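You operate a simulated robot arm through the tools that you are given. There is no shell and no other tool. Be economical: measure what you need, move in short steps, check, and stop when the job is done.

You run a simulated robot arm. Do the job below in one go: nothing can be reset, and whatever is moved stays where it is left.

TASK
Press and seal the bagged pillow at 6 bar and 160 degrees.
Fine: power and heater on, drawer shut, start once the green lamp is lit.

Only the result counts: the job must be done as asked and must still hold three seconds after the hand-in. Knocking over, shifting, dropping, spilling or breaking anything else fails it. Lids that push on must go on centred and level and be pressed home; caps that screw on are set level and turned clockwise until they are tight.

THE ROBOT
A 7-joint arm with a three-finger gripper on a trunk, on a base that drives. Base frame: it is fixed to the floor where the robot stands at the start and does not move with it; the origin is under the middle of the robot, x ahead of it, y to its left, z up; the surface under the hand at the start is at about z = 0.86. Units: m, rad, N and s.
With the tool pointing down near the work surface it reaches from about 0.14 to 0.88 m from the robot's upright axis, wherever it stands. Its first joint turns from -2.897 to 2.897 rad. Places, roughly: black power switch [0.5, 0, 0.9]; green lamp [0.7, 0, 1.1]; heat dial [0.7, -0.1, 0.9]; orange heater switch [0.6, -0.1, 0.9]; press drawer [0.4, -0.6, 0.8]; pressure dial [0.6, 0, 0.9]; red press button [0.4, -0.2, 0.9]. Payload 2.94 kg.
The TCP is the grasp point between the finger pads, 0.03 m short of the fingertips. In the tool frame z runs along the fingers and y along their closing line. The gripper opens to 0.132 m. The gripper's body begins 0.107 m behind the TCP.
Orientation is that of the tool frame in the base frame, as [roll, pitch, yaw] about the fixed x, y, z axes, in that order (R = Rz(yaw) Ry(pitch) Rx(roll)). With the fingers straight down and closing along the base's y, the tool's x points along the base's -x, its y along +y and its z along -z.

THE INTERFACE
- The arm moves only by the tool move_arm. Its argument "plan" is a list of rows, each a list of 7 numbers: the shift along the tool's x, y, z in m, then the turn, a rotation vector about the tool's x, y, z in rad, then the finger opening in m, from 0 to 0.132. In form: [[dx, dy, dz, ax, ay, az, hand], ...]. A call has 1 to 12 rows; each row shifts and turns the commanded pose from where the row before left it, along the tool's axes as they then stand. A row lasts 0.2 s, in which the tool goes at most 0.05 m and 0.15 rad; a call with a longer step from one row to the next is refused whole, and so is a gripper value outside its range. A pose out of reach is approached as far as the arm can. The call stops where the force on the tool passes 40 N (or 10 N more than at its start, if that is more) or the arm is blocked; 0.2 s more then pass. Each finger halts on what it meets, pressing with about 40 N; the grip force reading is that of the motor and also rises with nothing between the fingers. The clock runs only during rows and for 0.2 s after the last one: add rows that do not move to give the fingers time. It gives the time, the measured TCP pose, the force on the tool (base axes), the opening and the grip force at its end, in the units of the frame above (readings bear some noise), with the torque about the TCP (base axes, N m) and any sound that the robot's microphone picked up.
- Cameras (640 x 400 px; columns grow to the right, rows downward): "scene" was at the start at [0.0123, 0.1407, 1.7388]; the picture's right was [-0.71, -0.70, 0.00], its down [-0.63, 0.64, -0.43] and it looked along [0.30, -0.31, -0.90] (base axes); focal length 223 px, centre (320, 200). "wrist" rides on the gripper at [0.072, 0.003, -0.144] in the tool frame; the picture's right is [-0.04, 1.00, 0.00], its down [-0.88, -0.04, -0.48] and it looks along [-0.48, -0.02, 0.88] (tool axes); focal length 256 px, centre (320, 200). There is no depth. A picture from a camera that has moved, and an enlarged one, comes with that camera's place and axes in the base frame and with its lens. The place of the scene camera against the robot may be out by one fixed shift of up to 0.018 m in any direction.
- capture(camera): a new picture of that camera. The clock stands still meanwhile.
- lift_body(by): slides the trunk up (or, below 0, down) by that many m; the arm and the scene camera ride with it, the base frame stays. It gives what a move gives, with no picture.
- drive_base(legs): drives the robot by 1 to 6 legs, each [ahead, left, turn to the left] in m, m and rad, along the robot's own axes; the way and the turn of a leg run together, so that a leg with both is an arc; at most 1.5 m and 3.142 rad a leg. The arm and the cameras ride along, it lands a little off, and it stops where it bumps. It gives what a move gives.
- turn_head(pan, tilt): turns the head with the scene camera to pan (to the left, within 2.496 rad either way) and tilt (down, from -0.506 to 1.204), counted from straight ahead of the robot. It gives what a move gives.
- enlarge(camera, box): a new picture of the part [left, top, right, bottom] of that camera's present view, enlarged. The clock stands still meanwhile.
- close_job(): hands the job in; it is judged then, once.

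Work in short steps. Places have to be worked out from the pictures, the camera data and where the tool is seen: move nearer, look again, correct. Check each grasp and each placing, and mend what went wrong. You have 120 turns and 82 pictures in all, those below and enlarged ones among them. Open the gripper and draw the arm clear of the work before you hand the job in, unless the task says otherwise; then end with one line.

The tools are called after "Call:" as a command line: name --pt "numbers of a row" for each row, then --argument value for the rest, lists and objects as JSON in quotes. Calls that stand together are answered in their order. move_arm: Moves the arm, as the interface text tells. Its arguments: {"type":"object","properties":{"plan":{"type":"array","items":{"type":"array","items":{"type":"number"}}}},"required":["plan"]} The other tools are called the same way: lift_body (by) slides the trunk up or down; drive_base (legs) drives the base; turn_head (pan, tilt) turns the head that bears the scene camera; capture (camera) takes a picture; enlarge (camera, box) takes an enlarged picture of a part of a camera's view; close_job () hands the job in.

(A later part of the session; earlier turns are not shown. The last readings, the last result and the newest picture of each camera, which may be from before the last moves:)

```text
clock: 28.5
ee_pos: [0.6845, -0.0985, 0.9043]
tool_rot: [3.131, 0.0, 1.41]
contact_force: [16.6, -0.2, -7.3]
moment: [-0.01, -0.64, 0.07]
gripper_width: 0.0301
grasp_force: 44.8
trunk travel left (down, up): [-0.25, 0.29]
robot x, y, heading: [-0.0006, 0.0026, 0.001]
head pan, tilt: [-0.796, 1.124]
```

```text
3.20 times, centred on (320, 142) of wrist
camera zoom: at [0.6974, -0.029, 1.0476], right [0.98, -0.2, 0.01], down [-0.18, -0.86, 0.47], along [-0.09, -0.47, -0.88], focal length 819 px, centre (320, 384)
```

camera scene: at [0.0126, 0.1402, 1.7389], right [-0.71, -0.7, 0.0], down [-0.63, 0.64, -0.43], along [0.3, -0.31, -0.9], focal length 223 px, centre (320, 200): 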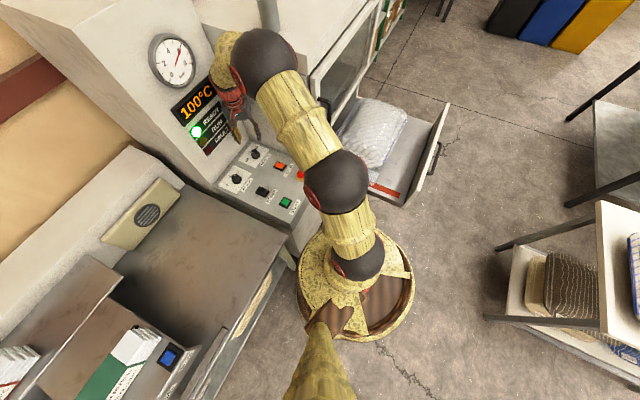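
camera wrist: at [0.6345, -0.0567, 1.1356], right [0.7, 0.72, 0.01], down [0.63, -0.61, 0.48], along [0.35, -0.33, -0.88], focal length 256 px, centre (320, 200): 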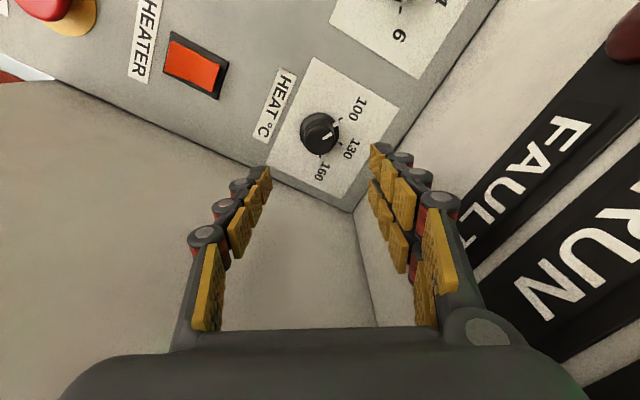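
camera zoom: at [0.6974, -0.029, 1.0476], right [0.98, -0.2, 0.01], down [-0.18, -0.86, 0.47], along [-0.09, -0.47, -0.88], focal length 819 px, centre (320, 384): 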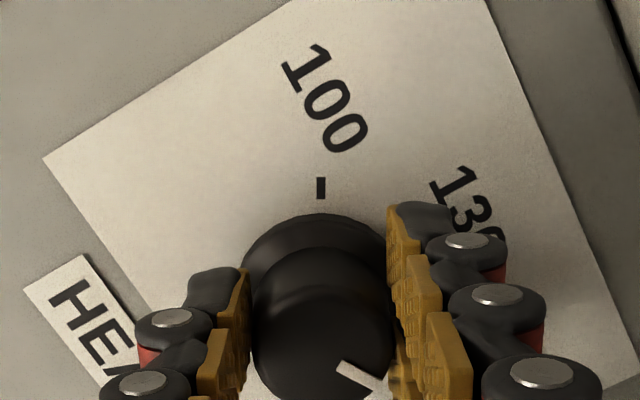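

I release, rise and read the dial.

Call:
move_arm --pt "0 0 0 0 0 0 0.05" --pt "0 0 0 0 0 0 0.07" --pt "0 0 0 0 0 0 0.07" --pt "0 0 -0.045 0 0 0 0.08" --pt "0 0 -0.045 0 0 0 0.1" --pt "0 0 0 0 0 0 0.1"

Call:
enlarge --camera "wrist" --box '[240, 80, 400, 180]'

Call:
enlarge --camera "scene" --box '[130, 10, 320, 130]'

```text
clock: 29.9
ee_pos: [0.6814, -0.0987, 0.9939]
tool_rot: [3.134, -0.001, 1.413]
contact_force: [0.2, 0.0, 0.0]
moment: [0.0, 0.0, 0.03]
gripper_width: 0.1002
grasp_force: 0.0
trunk travel left (down, up): [-0.25, 0.29]
robot x, y, heading: [-0.0002, -0.0027, -0.002]
head pan, tilt: [-0.796, 1.124]
```

```text
4.00 times, centred on (320, 130) of wrist
camera zoom: at [0.6944, -0.0276, 1.1374], right [0.98, -0.2, 0.01], down [-0.18, -0.86, 0.48], along [-0.09, -0.47, -0.88], focal length 1024 px, centre (320, 480)
```

zoom: 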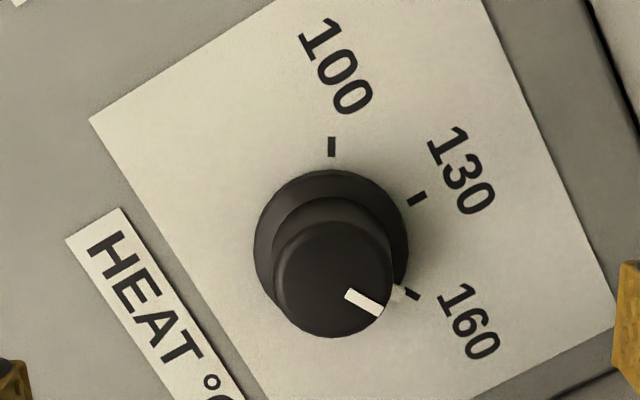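

```text
3.33 times, centred on (225, 70) of scene
camera zoom: at [0.0124, 0.1407, 1.7388], right [-0.71, -0.7, 0.0], down [-0.63, 0.64, -0.43], along [0.3, -0.31, -0.9], focal length 744 px, centre (637, 633)
```

zoom: 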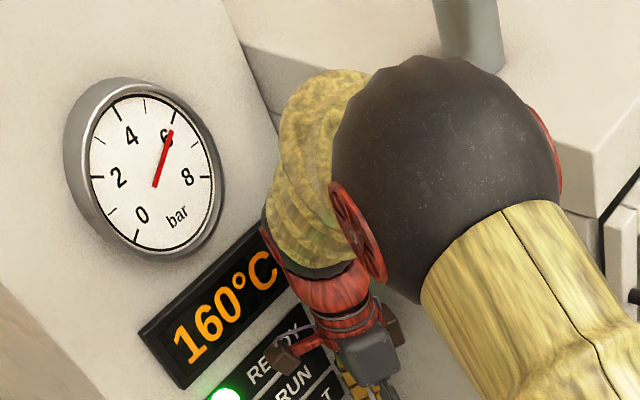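

Display shows 160 °C, gauge 6 bar, pointer on 160. Next is the drawer: I raise the arm away from the wall and turn the head to see the drawer.

Call:
move_arm --pt "0 0 -0.05 0 0 0 0.06" --pt "0 0 -0.05 0 0 -0.15 0.03" --pt "0 0 -0.05 0 0 -0.15 0" --pt "0.0 0.0 0 0 0 -0.15 0" --pt "0 0 0 0 0 -0.15 0" --pt "0 0 0 0 0 -0.15 0" --pt "0 0 0 0 0 -0.15 0" --pt "0 0 0 0 0 -0.15 0"

Call:
turn_head --pan -1.3 --tilt 0.9

Call:
capture --camera "scene"

```text
clock: 31.7
ee_pos: [0.6787, -0.0985, 1.1433]
tool_rot: [3.136, 0.007, 2.464]
contact_force: [-0.2, 0.2, 0.0]
moment: [0.04, -0.03, 0.02]
gripper_width: 0.0
grasp_force: 20.0
trunk travel left (down, up): [-0.25, 0.29]
robot x, y, heading: [0.0058, 0.0023, 0.001]
head pan, tilt: [-0.796, 1.124]
```

```text
clock: 32.6
ee_pos: [0.679, -0.0995, 1.1437]
tool_rot: [3.135, 0.007, 2.461]
contact_force: [0.1, 0.0, -0.2]
moment: [-0.03, -0.03, 0.02]
gripper_width: 0.0
grasp_force: 28.4
trunk travel left (down, up): [-0.25, 0.29]
robot x, y, heading: [0.0014, 0.0017, 0.003]
head pan, tilt: [-1.3, 0.901]
```

```text
40 pictures are left
camera scene: at [-0.0105, 0.1119, 1.7541], right [-0.96, -0.27, 0.0], down [-0.21, 0.76, -0.62], along [0.17, -0.6, -0.78], focal length 223 px, centre (320, 200)
```

scene: 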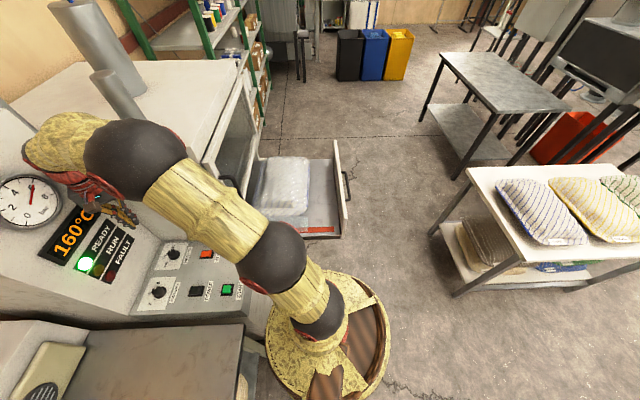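

Call:
enlarge --camera "scene" --box '[200, 100, 392, 250]'

Call:
enlarge --camera "scene" --box '[430, 140, 640, 290]'

```text
2.67 times, centred on (296, 175) of scene
camera zoom: at [-0.0105, 0.1119, 1.7541], right [-0.96, -0.27, 0.0], down [-0.21, 0.76, -0.62], along [0.17, -0.6, -0.78], focal length 595 px, centre (384, 267)
```

zoom: 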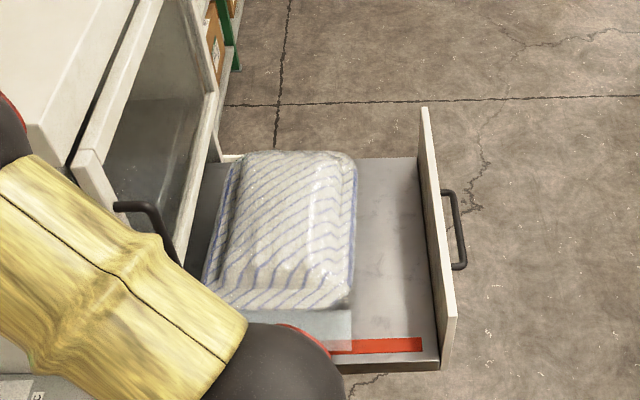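

```text
2.67 times, centred on (535, 215) of scene
camera zoom: at [-0.0105, 0.1119, 1.7541], right [-0.96, -0.27, 0.0], down [-0.21, 0.76, -0.62], along [0.17, -0.6, -0.78], focal length 595 px, centre (-253, 160)
```

zoom: 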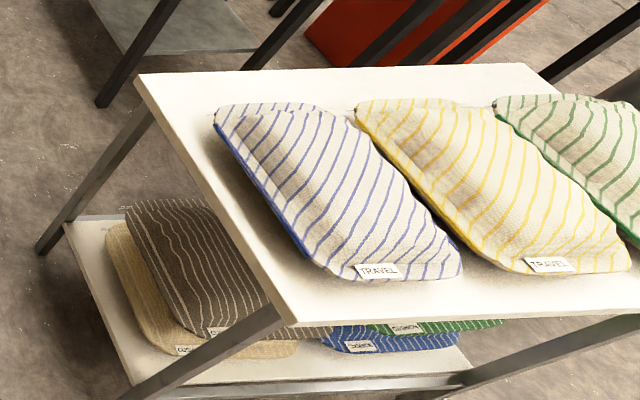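

The bagged pillow lies in the open drawer; the arm hides the near side. I draw the arm back to the left and look again.

Call:
move_arm --pt "0.047 0.005 -0.01 0 0 0 0" --pt "0.047 0.005 -0.01 0 0 0 0" --pt "0.047 0.005 -0.01 0 0 0 0" --pt "0.047 0.005 0 0 0 0 0" --pt "0.047 0.005 0 0 0 0 0" --pt "0.047 0.005 0 0 0 0 0" --pt "0.047 0.005 0 0 0 0 0"

Call:
enlarge --camera "scene" --box '[180, 80, 380, 250]'

```text
clock: 34.2
ee_pos: [0.4444, 0.1354, 1.172]
tool_rot: [3.137, 0.01, 2.459]
contact_force: [-0.2, -0.3, -1.0]
moment: [0.01, -0.02, -0.02]
gripper_width: 0.0
grasp_force: 28.6
trunk travel left (down, up): [-0.25, 0.29]
robot x, y, heading: [0.0007, -0.0005, 0.001]
head pan, tilt: [-1.3, 0.901]
```

```text
2.35 times, centred on (280, 165) of scene
camera zoom: at [-0.0112, 0.1121, 1.7541], right [-0.96, -0.27, 0.0], down [-0.21, 0.76, -0.62], along [0.17, -0.6, -0.78], focal length 525 px, centre (414, 282)
```

zoom: 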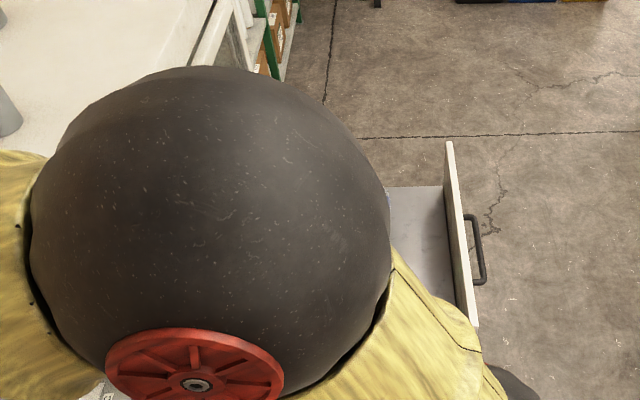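

The elbow blocks the view. I bring the hand over to [0.2, -0.25] at height 1.17 and use the wrist camera on the drawer.

Call:
move_arm --pt "-0.005 -0.0455 0 0 0 0 0" --pt "-0.005 -0.0455 0 0 0 0 0" --pt "-0.005 -0.0455 0 0 0 0 0" --pt "-0.005 -0.0455 0 0 0 0 0" --pt "-0.005 -0.0455 0 0 0 0 0" --pt "-0.005 -0.0455 0 0 0 0 0" --pt "-0.005 -0.0455 0 0 0 0 0" --pt "-0.005 -0.0455 0 0 0 0 0" --pt "-0.005 -0.0455 0 0 0 0 0" --pt "-0.005 -0.0455 0 0 0 0 0"

Call:
capture --camera "wrist"

Call:
capture --camera "scene"

```text
clock: 36.4
ee_pos: [0.1968, -0.2519, 1.1676]
tool_rot: [3.131, 0.002, 2.458]
contact_force: [1.0, -2.2, 0.3]
moment: [0.22, 0.02, -0.02]
gripper_width: 0.0001
grasp_force: 28.9
trunk travel left (down, up): [-0.25, 0.29]
robot x, y, heading: [0.002, 0.0015, 0.002]
head pan, tilt: [-1.3, 0.901]
```

```text
36 pictures are left
camera wrist: at [0.1418, -0.2052, 1.31], right [0.66, 0.75, 0.01], down [0.65, -0.59, 0.48], along [0.36, -0.31, -0.88], focal length 256 px, centre (320, 200)
```

wrist: 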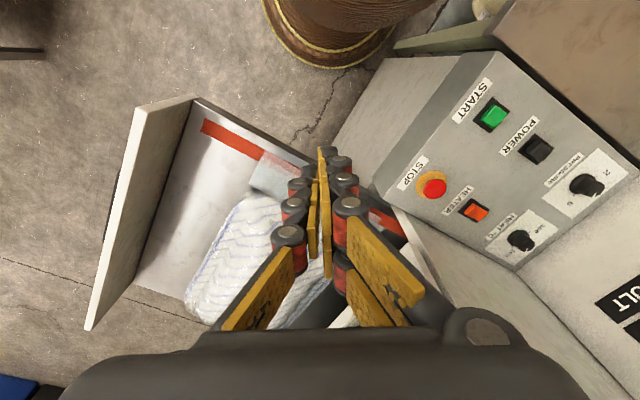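

```text
35 pictures are left
camera scene: at [-0.0105, 0.1081, 1.7544], right [-0.96, -0.27, 0.0], down [-0.21, 0.76, -0.62], along [0.17, -0.6, -0.79], focal length 223 px, centre (320, 200)
```

scene: 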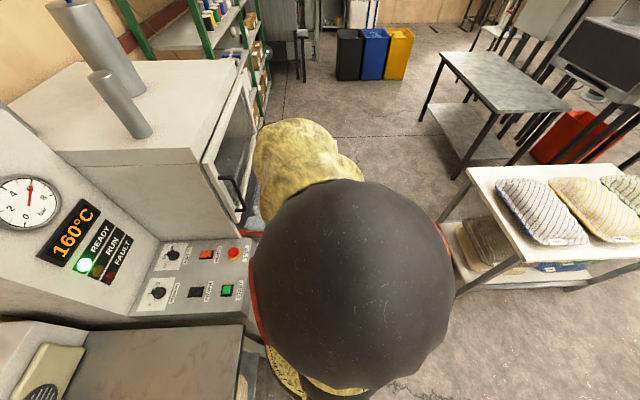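

The bag's clear flap lies over the red sealing strip, and the drawer front runs from about [0.025, -0.42] to [0.20, -0.95], top at ~0.96. I'll turn the hand to face along the drawer's slide and go behind the front, left of its handle.

Call:
move_arm --pt "0 0 0 0 0 -0.142 0" --pt "0 0 0 0 0 -0.142 0" --pt "0 0 0 0 0 -0.142 0" --pt "0 0 0 0 0 -0.142 0" --pt "0 0 0 0 0 -0.142 0" --pt "0 0 0 0 0 -0.142 0" --pt "0 0 0 0 0 -0.142 0"

Call:
move_arm --pt "0.0353 -0.029 0 0 0 0 0" --pt "0.0353 -0.029 0 0 0 0 0" --pt "0.0353 -0.029 0 0 0 0 0" --pt "0.0353 -0.029 0 0 0 0 0" --pt "0.0353 -0.029 0 0 0 0 0" --pt "0.0353 -0.029 0 0 0 0 0" --pt "0.0353 -0.029 0 0 0 0 0" --pt "0.0353 -0.029 0 0 0 0 0"

Call:
capture --camera "wrist"

Call:
capture --camera "scene"

```text
clock: 38.0
ee_pos: [0.1984, -0.2519, 1.1702]
tool_rot: [-3.137, 0.009, -2.823]
contact_force: [-0.4, -0.2, -0.2]
moment: [-0.01, 0.03, 0.01]
gripper_width: 0.0001
grasp_force: 28.6
trunk travel left (down, up): [-0.25, 0.29]
robot x, y, heading: [-0.0, 0.0029, -0.001]
head pan, tilt: [-1.3, 0.901]
```

```text
clock: 39.8
ee_pos: [0.0013, -0.5586, 1.1662]
tool_rot: [-3.139, 0.008, -2.826]
contact_force: [1.0, 0.0, 0.2]
moment: [0.04, 0.0, 0.01]
gripper_width: 0.0001
grasp_force: 28.5
trunk travel left (down, up): [-0.25, 0.29]
robot x, y, heading: [0.0001, 0.0011, 0.001]
head pan, tilt: [-1.3, 0.901]
```

```text
34 pictures are left
camera wrist: at [-0.0689, -0.579, 1.3087], right [-0.27, 0.96, 0.0], down [0.84, 0.24, 0.48], along [0.47, 0.13, -0.87], focal length 256 px, centre (320, 200)
```

wrist: 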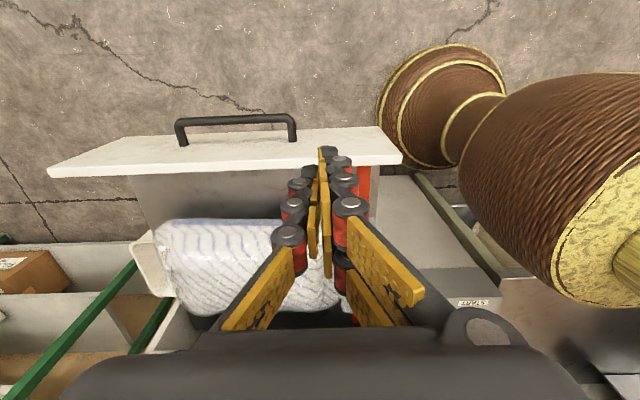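

```text
33 pictures are left
camera scene: at [-0.0114, 0.1107, 1.7542], right [-0.96, -0.27, 0.0], down [-0.21, 0.76, -0.62], along [0.17, -0.6, -0.78], focal length 223 px, centre (320, 200)
```

scene: 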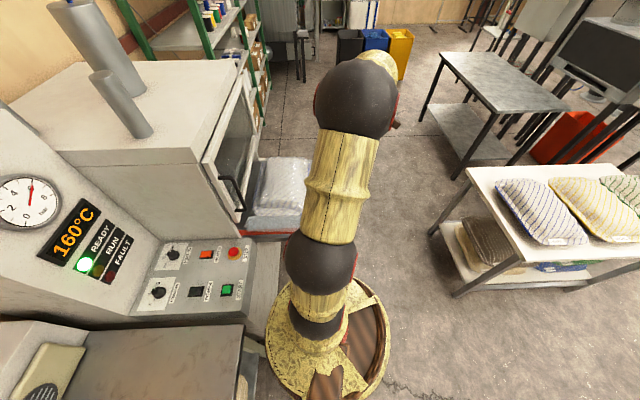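

The hand hangs ~4.5 cm behind the drawer front, slightly left of the handle. I shift 2 cm further from the handle and lower the tip to about z 0.90.

Call:
move_arm --pt "0 0.02 0.04 0 0 0 0" --pt "0 0 0.048 0 0 0 0" --pt "0 0 0.048 0 0 0 0" --pt "0 0 0.048 0 0 0 0" --pt "0 0 0.048 0 0 0 0"

Call:
capture --camera "wrist"

```text
clock: 41.0
ee_pos: [-0.002, -0.5416, 0.9374]
tool_rot: [-3.137, 0.009, -2.828]
contact_force: [0.1, -0.3, 0.4]
moment: [0.0, 0.0, 0.05]
gripper_width: 0.0001
grasp_force: 28.5
trunk travel left (down, up): [-0.25, 0.29]
robot x, y, heading: [0.0024, -0.0032, -0.002]
head pan, tilt: [-1.3, 0.901]
```

```text
32 pictures are left
camera wrist: at [-0.073, -0.5603, 1.0796], right [-0.27, 0.96, -0.01], down [0.84, 0.24, 0.48], along [0.47, 0.13, -0.88], focal length 256 px, centre (320, 200)
```

wrist: 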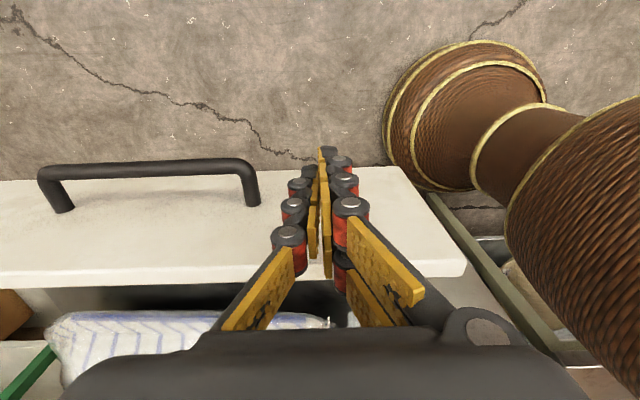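

Clear to push. I push along the slide slowly.

Call:
move_arm --pt "-0.015 0 0 0 0 0 0" --pt "-0.015 0 0 0 0 0 0" --pt "-0.015 0 0 0 0 0 0" --pt "-0.015 0 0 0 0 0 0" --pt "-0.015 0 0 0 0 0 0" --pt "-0.015 0 0 0 0 0 0" --pt "-0.015 0 0 0 0 0 0" --pt "-0.015 0 0 0 0 0 0"

Call:
capture --camera "wrist"

```text
clock: 42.8
ee_pos: [0.1114, -0.5023, 0.9371]
tool_rot: [-3.138, 0.009, -2.826]
contact_force: [-0.1, 0.2, 0.0]
moment: [-0.02, 0.04, -0.01]
gripper_width: 0.0
grasp_force: 28.5
trunk travel left (down, up): [-0.25, 0.29]
robot x, y, heading: [0.0011, 0.0002, 0.001]
head pan, tilt: [-1.3, 0.901]
```

```text
31 pictures are left
camera wrist: at [0.0408, -0.5226, 1.0801], right [-0.27, 0.96, 0.0], down [0.84, 0.24, 0.48], along [0.47, 0.13, -0.88], focal length 256 px, centre (320, 200)
```

wrist: 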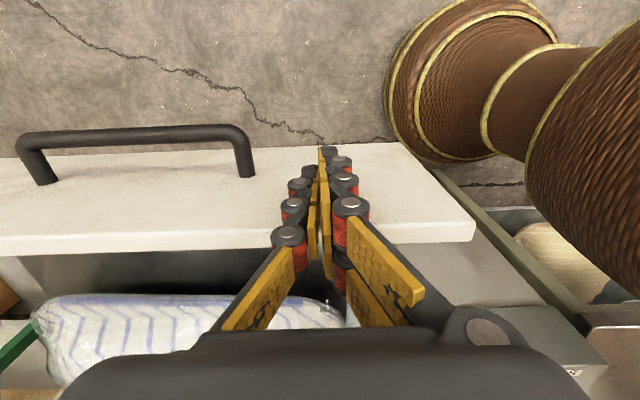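

The drawer is moving with little resistance. I keep pushing.

Call:
move_arm --pt "-0.015 0 0 0 0 0 0" --pt "-0.015 0 0 0 0 0 0" --pt "-0.015 0 0 0 0 0 0" --pt "-0.015 0 0 0 0 0 0" --pt "-0.015 0 0 0 0 0 0" --pt "-0.015 0 0 0 0 0 0" --pt "-0.015 0 0 0 0 0 0" --pt "-0.015 0 0 0 0 0 0" --pt "-0.015 0 0 0 0 0 0" --pt "-0.015 0 0 0 0 0 0"

Call:
capture --camera "wrist"

Call:
capture --camera "scene"

```text
clock: 45.0
ee_pos: [0.2553, -0.4576, 0.9385]
tool_rot: [-3.139, 0.009, -2.826]
contact_force: [-0.4, 0.3, 0.2]
moment: [0.0, 0.01, 0.03]
gripper_width: 0.0001
grasp_force: 29.0
trunk travel left (down, up): [-0.25, 0.29]
robot x, y, heading: [-0.003, -0.0001, -0.005]
head pan, tilt: [-1.3, 0.901]
```

```text
30 pictures are left
camera wrist: at [0.1842, -0.4767, 1.081], right [-0.27, 0.96, 0.0], down [0.84, 0.24, 0.48], along [0.47, 0.13, -0.88], focal length 256 px, centre (320, 200)
```

wrist: 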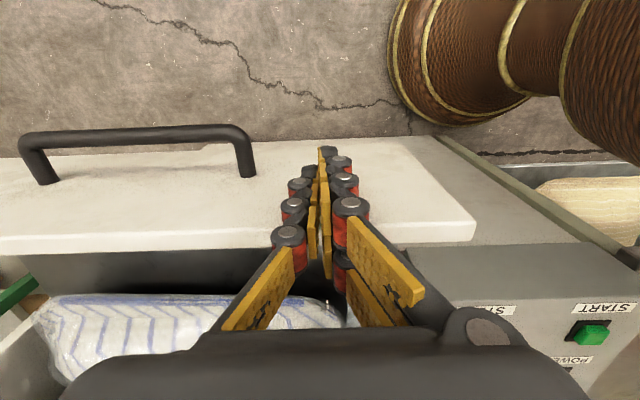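

```text
29 pictures are left
camera scene: at [-0.0104, 0.1117, 1.7542], right [-0.96, -0.27, 0.0], down [-0.21, 0.76, -0.62], along [0.17, -0.6, -0.78], focal length 223 px, centre (320, 200)
```

scene: 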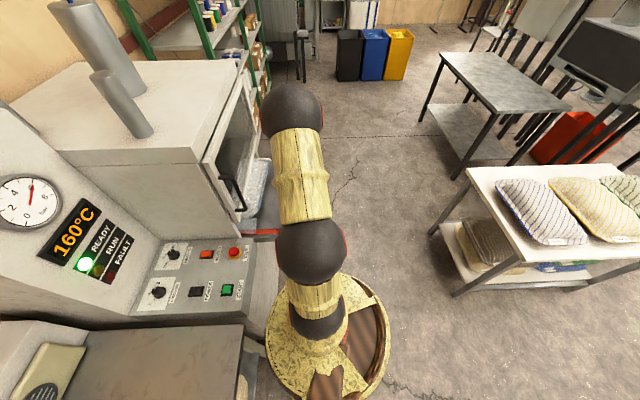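

The drawer follows nicely. I check the glass hatch and its handle before pushing the hand further in.

Call:
enlarge --camera "scene" --box '[190, 80, 318, 240]'

```text
2.50 times, centred on (254, 160) of scene
camera zoom: at [-0.0104, 0.1117, 1.7542], right [-0.96, -0.27, 0.0], down [-0.21, 0.76, -0.62], along [0.17, -0.6, -0.78], focal length 558 px, centre (485, 300)
```

zoom: 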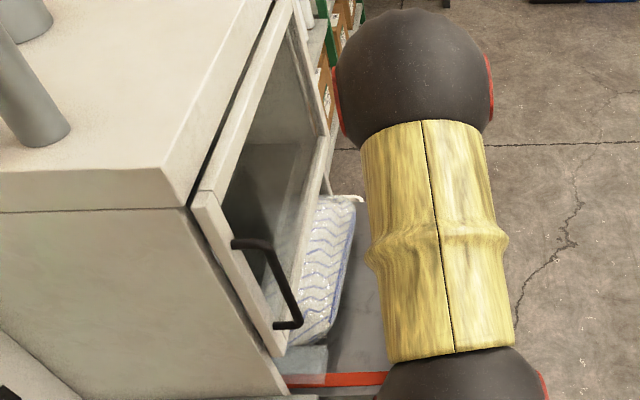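

A vertical hatch handle at about r≈0.47 would meet the hand body at the end of the stroke, so I switch to pushing on the drawer's own handle bar (z ≈ 0.83). I back off, move right and lower behind the bar.

Call:
move_arm --pt "0.036 0 0 0 0 0 0" --pt "0.04 0 0 0 0 0 0" --pt "0 -0.045 0 0 0 0 0" --pt "0 -0.045 0 0 0 0 0" --pt "0 -0.046 0 0 0 0 0" --pt "0 0 0.045 0 0 0 0"

Call:
capture --camera "wrist"

```text
clock: 46.4
ee_pos: [0.2221, -0.6107, 0.8915]
tool_rot: [-3.135, 0.008, -2.828]
contact_force: [0.8, -0.7, 0.1]
moment: [0.06, 0.04, -0.01]
gripper_width: 0.0003
grasp_force: 28.2
trunk travel left (down, up): [-0.25, 0.29]
robot x, y, heading: [-0.0012, -0.0008, 0.0]
head pan, tilt: [-1.3, 0.901]
```

```text
27 pictures are left
camera wrist: at [0.1523, -0.6301, 1.0338], right [-0.27, 0.96, -0.01], down [0.84, 0.24, 0.48], along [0.47, 0.13, -0.88], focal length 256 px, centre (320, 200)
```

wrist: 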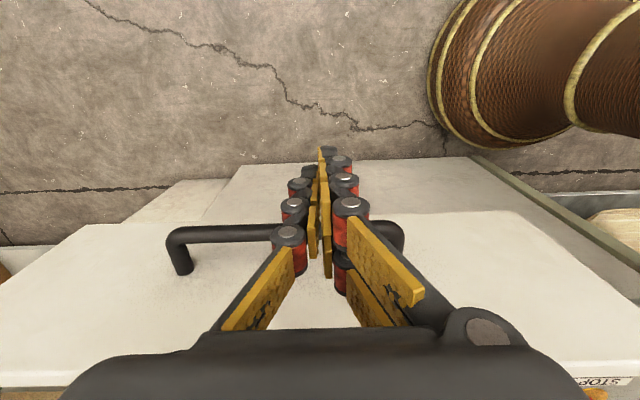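

The finger is behind the bar with ~6 cm to spare. I lower to tip z ≈ 0.81 and push.

Call:
move_arm --pt "0 0 0.025 0 0 0 0" --pt "0 0 0.025 0 0 0 0" --pt "-0.02 0 0 0 0 0 0" --pt "-0.02 0 0 0 0 0 0" --pt "-0.012 0 0 0 0 0 0" --pt "-0.012 0 0 0 0 0 0" --pt "-0.015 0 0 0 0 0 0" --pt "-0.015 0 0 0 0 0 0" --pt "-0.015 0 0 0 0 0 0" --pt "-0.015 0 0 0 0 0 0"

Call:
capture --camera "wrist"

```text
clock: 48.6
ee_pos: [0.3441, -0.5695, 0.8445]
tool_rot: [-3.138, 0.009, -2.826]
contact_force: [-2.4, 0.6, -0.6]
moment: [0.01, -0.01, 0.0]
gripper_width: 0.0001
grasp_force: 28.2
trunk travel left (down, up): [-0.25, 0.29]
robot x, y, heading: [0.0031, -0.0026, -0.001]
head pan, tilt: [-1.3, 0.901]
```

```text
26 pictures are left
camera wrist: at [0.273, -0.5905, 0.9859], right [-0.27, 0.96, 0.0], down [0.84, 0.24, 0.48], along [0.47, 0.13, -0.87], focal length 256 px, centre (320, 200)
```

wrist: 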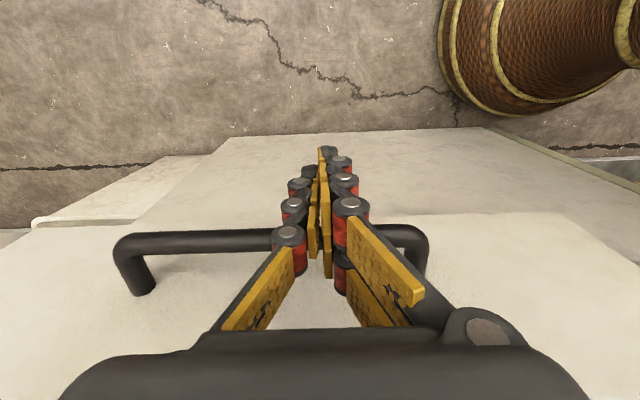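

Call:
move_arm --pt "-0.015 0 0 0 0 0 0" --pt "-0.015 0 0 0 0 0 0" --pt "-0.015 0 0 0 0 0 0" --pt "-0.015 0 0 0 0 0 0" --pt "-0.015 0 0 0 0 0 0" --pt "-0.015 0 0 0 0 0 0" --pt "-0.015 0 0 0 0 0 0" --pt "-0.015 0 0 0 0 0 0"

Call:
capture --camera "scene"

Call:
capture --camera "wrist"

```text
clock: 50.3
ee_pos: [0.4333, -0.5411, 0.8426]
tool_rot: [-3.141, 0.001, -2.833]
contact_force: [-11.0, -5.2, 1.8]
moment: [0.18, -0.05, -0.01]
gripper_width: 0.0
grasp_force: 29.0
trunk travel left (down, up): [-0.25, 0.29]
robot x, y, heading: [0.0013, 0.0, -0.002]
head pan, tilt: [-1.3, 0.901]
stopped in row 8: the force on the tool passed its limit at 51 N (the readings are from after the stop); the commanded pose is now the measured one
```

```text
25 pictures are left
camera scene: at [-0.0113, 0.1117, 1.7542], right [-0.96, -0.26, 0.0], down [-0.21, 0.76, -0.62], along [0.16, -0.6, -0.78], focal length 223 px, centre (320, 200)
```

scene: 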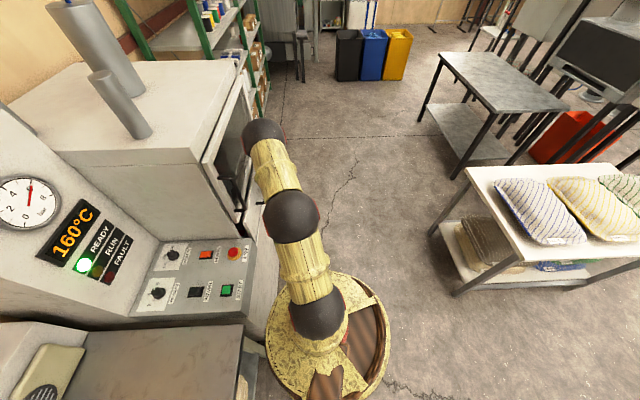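

```text
24 pictures are left
camera wrist: at [0.3631, -0.5611, 0.9873], right [-0.26, 0.96, 0.0], down [0.85, 0.23, 0.48], along [0.46, 0.13, -0.88], focal length 256 px, centre (320, 200)
```

wrist: 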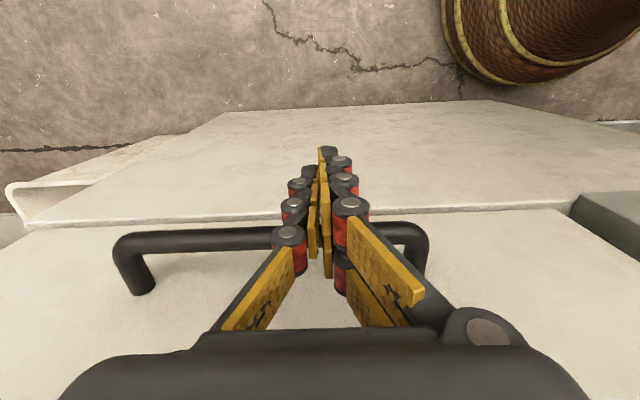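

It stopped with a firm contact. I back off and look whether the drawer is fully home.

Call:
move_arm --pt "0.04 0 0 0 0 0 0" --pt "0.045 0 0 0 0 0 0" --pt "0.045 0 -0.01 0 0 0 0" --pt "0.04 0 -0.03 0 0 0 0" --pt "0.03 0 -0.04 0 0 0 0" --pt "0 0 -0.05 0 0 0 0" --pt "0 0 -0.05 0 0 0 0" --pt "0 0 -0.05 0 0 0 0"

Call:
capture --camera "wrist"

Call:
enlarge --camera "scene" --box '[180, 80, 340, 240]'

```text
clock: 52.1
ee_pos: [0.2443, -0.6016, 1.072]
tool_rot: [3.14, 0.006, -2.833]
contact_force: [-0.3, 0.5, -1.4]
moment: [-0.03, 0.0, 0.0]
gripper_width: 0.0001
grasp_force: 28.3
trunk travel left (down, up): [-0.25, 0.29]
robot x, y, heading: [-0.0018, 0.0001, -0.003]
head pan, tilt: [-1.3, 0.901]
```

```text
23 pictures are left
camera wrist: at [0.1736, -0.6232, 1.2145], right [-0.26, 0.96, 0.0], down [0.85, 0.23, 0.48], along [0.46, 0.13, -0.88], focal length 256 px, centre (320, 200)
```

wrist: 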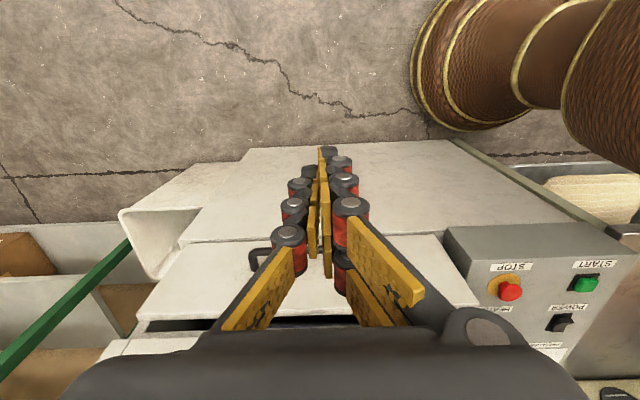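

```text
2.50 times, centred on (260, 160) of scene
camera zoom: at [-0.0113, 0.1119, 1.7542], right [-0.96, -0.26, 0.0], down [-0.21, 0.76, -0.62], along [0.16, -0.6, -0.78], focal length 558 px, centre (470, 300)
```

zoom: 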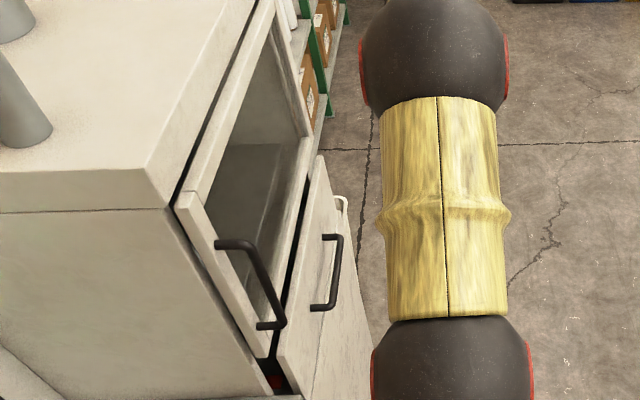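

Call:
enlarge --camera "scene" --box '[228, 180, 276, 240]'

Call:
enlarge --camera "wrist" --box '[90, 220, 490, 380]'

```text
6.67 times, centred on (252, 210) of scene
camera zoom: at [-0.0113, 0.1119, 1.7542], right [-0.96, -0.26, 0.0], down [-0.21, 0.76, -0.62], along [0.16, -0.6, -0.78], focal length 1488 px, centre (773, 133)
```

zoom: 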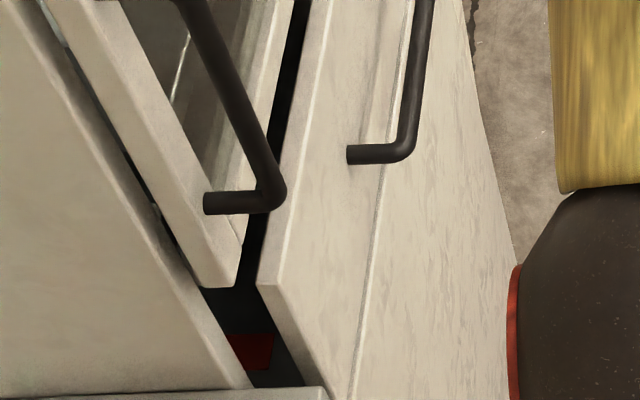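

```text
1.60 times, centred on (290, 300) of wrist
camera zoom: at [0.1736, -0.6232, 1.2145], right [-0.26, 0.96, 0.0], down [0.85, 0.23, 0.48], along [0.46, 0.13, -0.88], focal length 410 px, centre (368, 40)
```

zoom: 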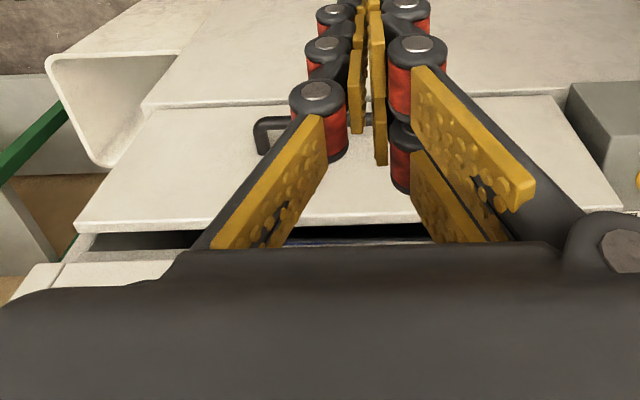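

There still seems to be a ~4 cm gap with the red strip visible. I go back behind the bar and push again gently to learn whether this is a hard stop.

Call:
move_arm --pt "0 0 0.05 0 0 0 0" --pt "0 0 0.05 0 0 0 0" --pt "0 0 0.05 0 0 0 0" --pt "0 0 0.05 0 0 0 0" --pt "-0.04 0 0.03 0 0 0 0" --pt "-0.045 0 0 0 0 0 0" --pt "-0.045 0 0 0 0 0 0" --pt "-0.04 0 0 0 0 0 0" --pt "-0.012 0 0 0 0 0 0" --pt "-0.008 0 0 0 0 0 0" --pt "-0.005 0 0 0 0 0 0"

Call:
move_arm --pt "-0.005 0 0 0 0 0 0" --pt "-0.005 0 0 0 0 0 0" --pt "-0.005 0 0 0 0 0 0" --pt "-0.005 0 0 0 0 0 0" --pt "-0.005 0 0 0 0 0 0"

Call:
enlarge --camera "scene" --box '[212, 160, 308, 240]'

```text
clock: 54.5
ee_pos: [0.43, -0.5402, 0.8444]
tool_rot: [3.141, 0.003, -2.831]
contact_force: [0.1, 0.6, -0.2]
moment: [0.01, 0.0, 0.0]
gripper_width: 0.0001
grasp_force: 29.0
trunk travel left (down, up): [-0.25, 0.29]
robot x, y, heading: [-0.0019, -0.0003, 0.001]
head pan, tilt: [-1.3, 0.901]
```

```text
clock: 55.2
ee_pos: [0.4327, -0.5404, 0.8426]
tool_rot: [3.137, -0.002, -2.834]
contact_force: [-7.1, -3.5, 0.9]
moment: [0.11, -0.07, 0.01]
gripper_width: 0.0
grasp_force: 28.4
trunk travel left (down, up): [-0.25, 0.29]
robot x, y, heading: [-0.0015, -0.0, -0.006]
head pan, tilt: [-1.3, 0.901]
stopped in row 3: the force on the tool passed its limit at 45 N (the readings are from after the stop); the commanded pose is now the measured one
```

```text
5.00 times, centred on (260, 200) of scene
camera zoom: at [-0.0116, 0.1112, 1.7542], right [-0.97, -0.26, 0.0], down [-0.21, 0.76, -0.62], along [0.16, -0.6, -0.78], focal length 1116 px, centre (620, 200)
```

zoom: 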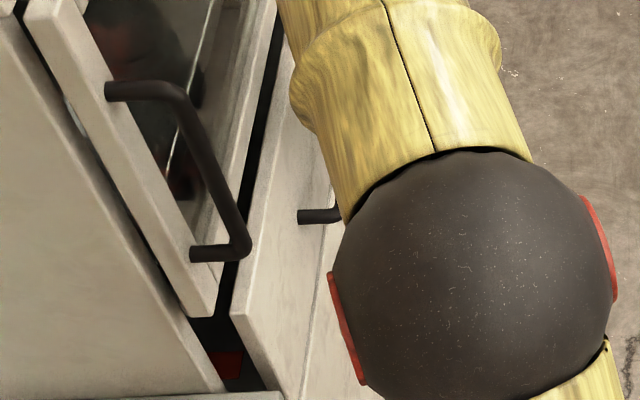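

It is a stiff stop at the same place. I retreat and look into the gap from the console side with the wrist camera.

Call:
move_arm --pt "0.045 0 0 0 0 0 0" --pt "0.045 0 0 0 0 0 0" --pt "0.03 0 -0.04 0 0 0 0" --pt "0 0 -0.05 0 0 0 0" --pt "0 0 -0.05 0 0 0 0" --pt "0 0 -0.05 0 0 0 0" --pt "0 0.043 -0.01 0 0 0 0" --pt "0 0.045 0 0 0 0 0" --pt "0 0.045 0 0 0 0 0" --pt "0 0.045 0 0 0 0 0" --pt "0 0.045 0 0 0 0 0" --pt "0 0.045 0 0 0 0 0"

Call:
move_arm --pt "0 0.04 0 0 0 0.145 0" --pt "0 0 0 0 0 0.145 0" --pt "0 0 0 0 0 0.145 0" --pt "0 0 0 0 0 0.145 0" --pt "0 0 0 0 0 0.145 0" --pt "0 0 0 0 0 0.145 0" --pt "0 0 0 0 0 0.145 0" --pt "0 0 0 0 0 0.145 0" --pt "0 0 0 0 0 0.145 0" --pt "0 0 0 0 0 0.145 0" --pt "0 0 0 0 0 0.12 0"

Call:
capture --camera "wrist"

```text
clock: 57.8
ee_pos: [0.2421, -0.3191, 1.043]
tool_rot: [3.139, -0.001, -2.835]
contact_force: [0.5, -0.2, 0.3]
moment: [0.01, -0.05, 0.0]
gripper_width: 0.0
grasp_force: 28.5
trunk travel left (down, up): [-0.25, 0.29]
robot x, y, heading: [-0.0039, -0.0005, -0.005]
head pan, tilt: [-1.3, 0.901]
```

```text
clock: 60.2
ee_pos: [0.228, -0.2836, 1.0428]
tool_rot: [-3.14, -0.004, 1.878]
contact_force: [0.3, -0.3, -0.5]
moment: [0.03, 0.03, 0.01]
gripper_width: 0.0001
grasp_force: 28.3
trunk travel left (down, up): [-0.25, 0.29]
robot x, y, heading: [-0.002, 0.0024, -0.009]
head pan, tilt: [-1.3, 0.901]
```

```text
18 pictures are left
camera wrist: at [0.2093, -0.2153, 1.1876], right [0.97, 0.26, 0.0], down [0.23, -0.85, 0.47], along [0.12, -0.46, -0.88], focal length 256 px, centre (320, 200)
```

wrist: 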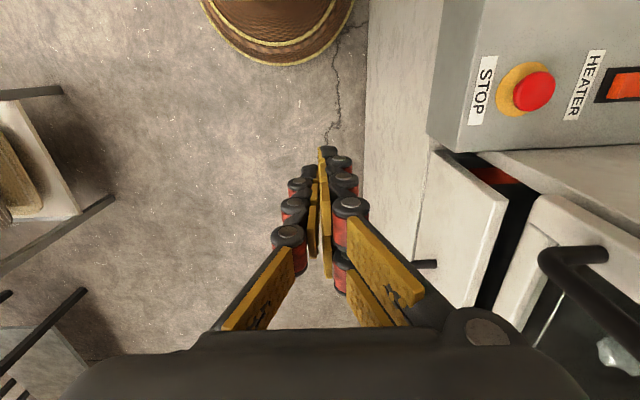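

Call:
enlarge --camera "wrist" --box '[416, 120, 640, 300]'

```text
2.22 times, centred on (528, 210) of wrist
camera zoom: at [0.2093, -0.2153, 1.1876], right [0.97, 0.26, 0.0], down [0.23, -0.85, 0.47], along [0.12, -0.46, -0.88], focal length 569 px, centre (-142, 178)
```

zoom: 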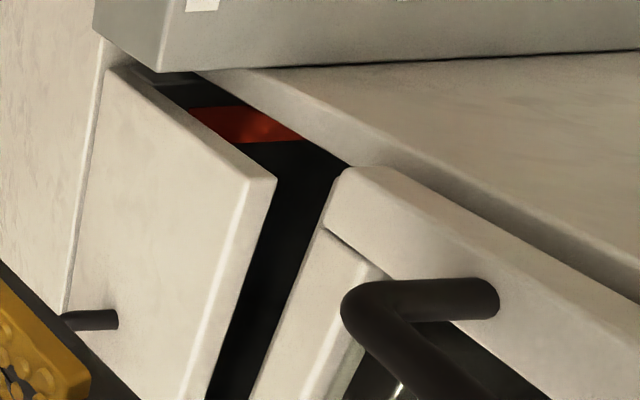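

The gap is even and the panel seems to rest against a stop, roughly level with the hatch front, but I want to be sure. I return behind the bar for one brisker push.

Call:
move_arm --pt "0 0 0 0 0 -0.145 0" --pt "0 0 0 0 0 -0.145 0" --pt "0 0 0 0 0 -0.145 0" --pt "0 0 0 0 0 -0.145 0" --pt "0 0 0 0 0 -0.145 0" --pt "0 0 0 0 0 -0.145 0" --pt "0 0 0 0 0 -0.145 0" --pt "0 0 0 0 0 -0.145 0" --pt "0 0 0 0 0 -0.145 0" --pt "0 0 0 0 0 -0.145 0" --pt "0 0 0 0 0 -0.12 0"

Call:
move_arm --pt "0 -0.045 0 0 0 0 0" --pt "0 -0.045 0 0 0 0 0" --pt "0 -0.045 0 0 0 0 0" --pt "0 -0.045 0 0 0 0 0" --pt "0 -0.045 0 0 0 0 0" --pt "0 -0.045 0 0 0 0 0" --pt "0 -0.045 0 0 0 0 0" --pt "0.02 -0.02 0 0 0 0 0" --pt "0 0 0.05 0 0 0 0" --pt "0 0 0.05 0 0 0 0" --pt "0 0 0.05 0 0 0 0" --pt "0 0 0.048 0 0 0 0"

Call:
capture --camera "wrist"

```text
clock: 62.6
ee_pos: [0.2271, -0.283, 1.0456]
tool_rot: [3.139, -0.003, -2.832]
contact_force: [0.4, 0.8, -0.6]
moment: [0.01, 0.0, -0.01]
gripper_width: 0.0
grasp_force: 28.6
trunk travel left (down, up): [-0.25, 0.29]
robot x, y, heading: [-0.0014, -0.0004, -0.006]
head pan, tilt: [-1.3, 0.901]
```

```text
clock: 65.2
ee_pos: [0.3117, -0.6112, 0.8473]
tool_rot: [3.139, -0.002, -2.835]
contact_force: [0.4, -0.9, 1.4]
moment: [0.03, 0.0, 0.01]
gripper_width: 0.0
grasp_force: 29.0
trunk travel left (down, up): [-0.25, 0.29]
robot x, y, heading: [-0.0008, 0.0034, -0.004]
head pan, tilt: [-1.3, 0.901]
```

```text
16 pictures are left
camera wrist: at [0.2418, -0.6306, 0.9912], right [-0.26, 0.97, 0.0], down [0.85, 0.23, 0.47], along [0.46, 0.13, -0.88], focal length 256 px, centre (320, 200)
```

wrist: 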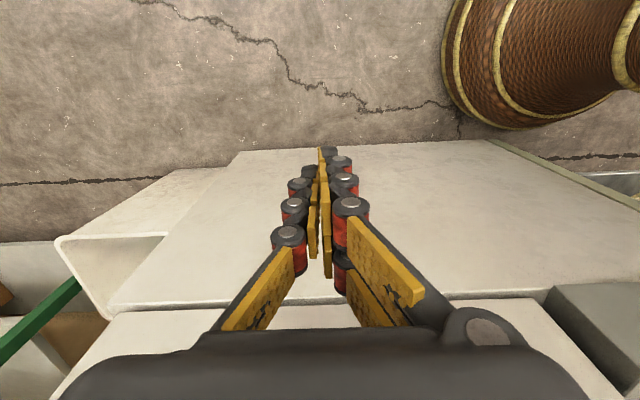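

Call:
enlarge --camera "wrist" --box '[40, 250, 240, 375]'

```text
3.20 times, centred on (140, 312) of wrist
camera zoom: at [0.2418, -0.6306, 0.9912], right [-0.26, 0.97, 0.0], down [0.85, 0.23, 0.47], along [0.46, 0.13, -0.88], focal length 819 px, centre (896, -160)
```

zoom: 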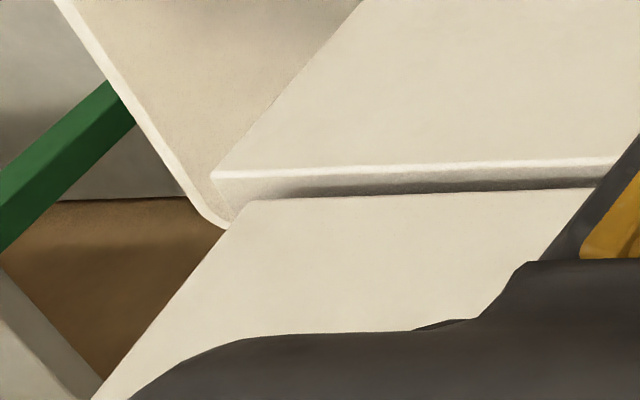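

The drawer front sits flush above the lower cabinet's front, which fits a fully shut drawer. One brisker push confirms it.

Call:
move_arm --pt "-0.045 0 0 0 0 0 0" --pt "-0.04 0 0 0 0 0 0" --pt "-0.03 0 0 0 0 0 0" --pt "-0.03 0 0 0 0 0 0" --pt "-0.02 0 0 0 0 0 0"

```text
clock: 66.2
ee_pos: [0.4415, -0.5681, 0.8464]
tool_rot: [3.135, -0.009, -2.836]
contact_force: [-6.2, -2.5, 1.4]
moment: [0.11, -0.03, -0.01]
gripper_width: 0.0
grasp_force: 28.1
trunk travel left (down, up): [-0.25, 0.29]
robot x, y, heading: [-0.0012, -0.0028, -0.013]
head pan, tilt: [-1.3, 0.901]
stopped in row 5: the force on the tool passed its limit at 49 N (the readings are from after the stop); the commanded pose is now the measured one
```

Same stop, so the drawer is shut. I retreat, rise, and move over to the START button area.

Call:
move_arm --pt "0.045 0 0 0 0 0 0" --pt "0.045 0 0 0 0 0 0" --pt "0.03 0 -0.04 0 0 0 0" --pt "0 0 -0.05 0 0 0 0" --pt "0 0 -0.05 0 0 0 0" --pt "0 0 -0.05 0 0 0 0" --pt "0 0.045 0 0 0 0 0" --pt "0 0.045 0 0 0 0 0" --pt "0 0.045 0 0 0 0 0" --pt "0 0.045 0 0 0 0 0" --pt "0 0.045 0 0 0 0 0" --pt "0 0.045 0 0 0 0 0"

Call:
move_arm --pt "0 0.045 0 0 0 0 0" --pt "0 0.045 0 0 0 0 0" --pt "0 0.045 0 0 0 0 0" --pt "0 0.045 0 0 0 0 0" --pt "-0.045 0.045 0 0 0 0 0"

Call:
turn_head --pan -0.796 --tilt 1.0

Call:
capture --camera "wrist"

```text
clock: 68.8
ee_pos: [0.2501, -0.3452, 1.0369]
tool_rot: [3.138, -0.007, -2.835]
contact_force: [0.5, 0.7, -0.6]
moment: [-0.01, -0.01, 0.03]
gripper_width: 0.0
grasp_force: 28.4
trunk travel left (down, up): [-0.25, 0.29]
robot x, y, heading: [-0.006, 0.0013, -0.012]
head pan, tilt: [-1.3, 0.901]
```

```text
refused: row 5 steps farther than a row can; nothing moved
```

```text
clock: 69.8
ee_pos: [0.2508, -0.3455, 1.0371]
tool_rot: [3.134, -0.008, -2.836]
contact_force: [0.0, -0.6, 1.0]
moment: [0.0, 0.01, -0.03]
gripper_width: 0.0003
grasp_force: 28.3
trunk travel left (down, up): [-0.25, 0.29]
robot x, y, heading: [-0.0023, -0.0007, -0.002]
head pan, tilt: [-0.796, 1.0]
```

```text
14 pictures are left
camera wrist: at [0.1821, -0.366, 1.1807], right [-0.26, 0.97, 0.01], down [0.85, 0.23, 0.47], along [0.45, 0.13, -0.88], focal length 256 px, centre (320, 200)
```

wrist: 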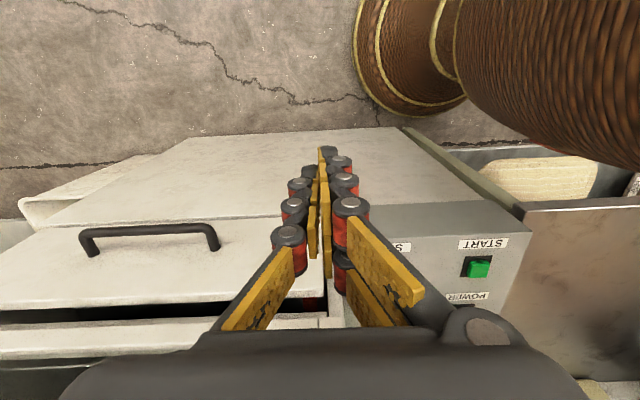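

Call:
move_arm --pt "-0.0233 0.0353 0 0 0 0 0" --pt "-0.0233 0.0353 0 0 0 0 0" --pt "-0.0233 0.0353 0 0 0 0 0" --pt "-0.0233 0.0353 0 0 0 0 0" --pt "-0.0233 0.0353 0 0 0 0 0" --pt "-0.0233 0.0353 0 0 0 0 0" --pt "-0.0233 0.0353 0 0 0 0 0" --pt "0 0 0.04 0 0 0 0"

Call:
capture --camera "wrist"

Call:
enlarge --camera "scene" --box '[130, 60, 370, 230]'

```text
clock: 71.6
ee_pos: [0.3285, -0.061, 0.998]
tool_rot: [3.135, -0.007, -2.837]
contact_force: [-0.1, 0.5, 0.8]
moment: [-0.03, 0.0, -0.01]
gripper_width: 0.0
grasp_force: 28.9
trunk travel left (down, up): [-0.25, 0.29]
robot x, y, heading: [0.0032, 0.0014, -0.009]
head pan, tilt: [-0.796, 1.0]
```

```text
13 pictures are left
camera wrist: at [0.2609, -0.0803, 1.1425], right [-0.26, 0.97, 0.01], down [0.85, 0.23, 0.47], along [0.45, 0.13, -0.88], focal length 256 px, centre (320, 200)
```

wrist: 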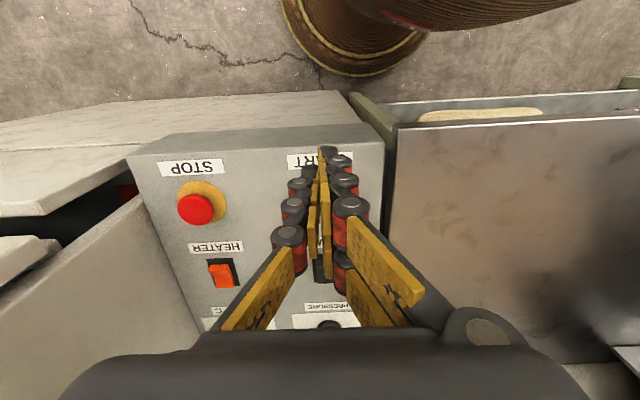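

```text
2.35 times, centred on (250, 145) of scene
camera zoom: at [0.0181, 0.1346, 1.7469], right [-0.72, -0.69, 0.0], down [-0.58, 0.61, -0.54], along [0.38, -0.39, -0.84], focal length 525 px, centre (485, 329)
```

zoom: 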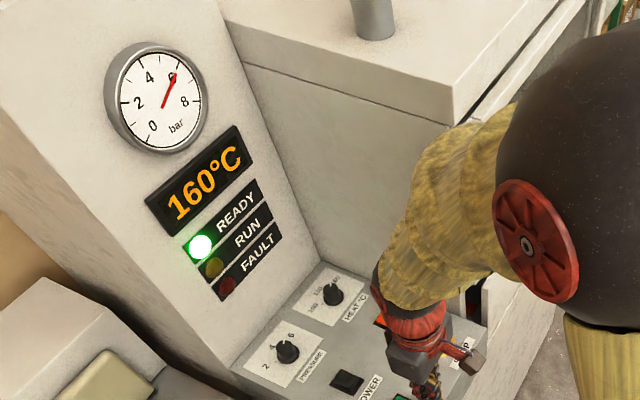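

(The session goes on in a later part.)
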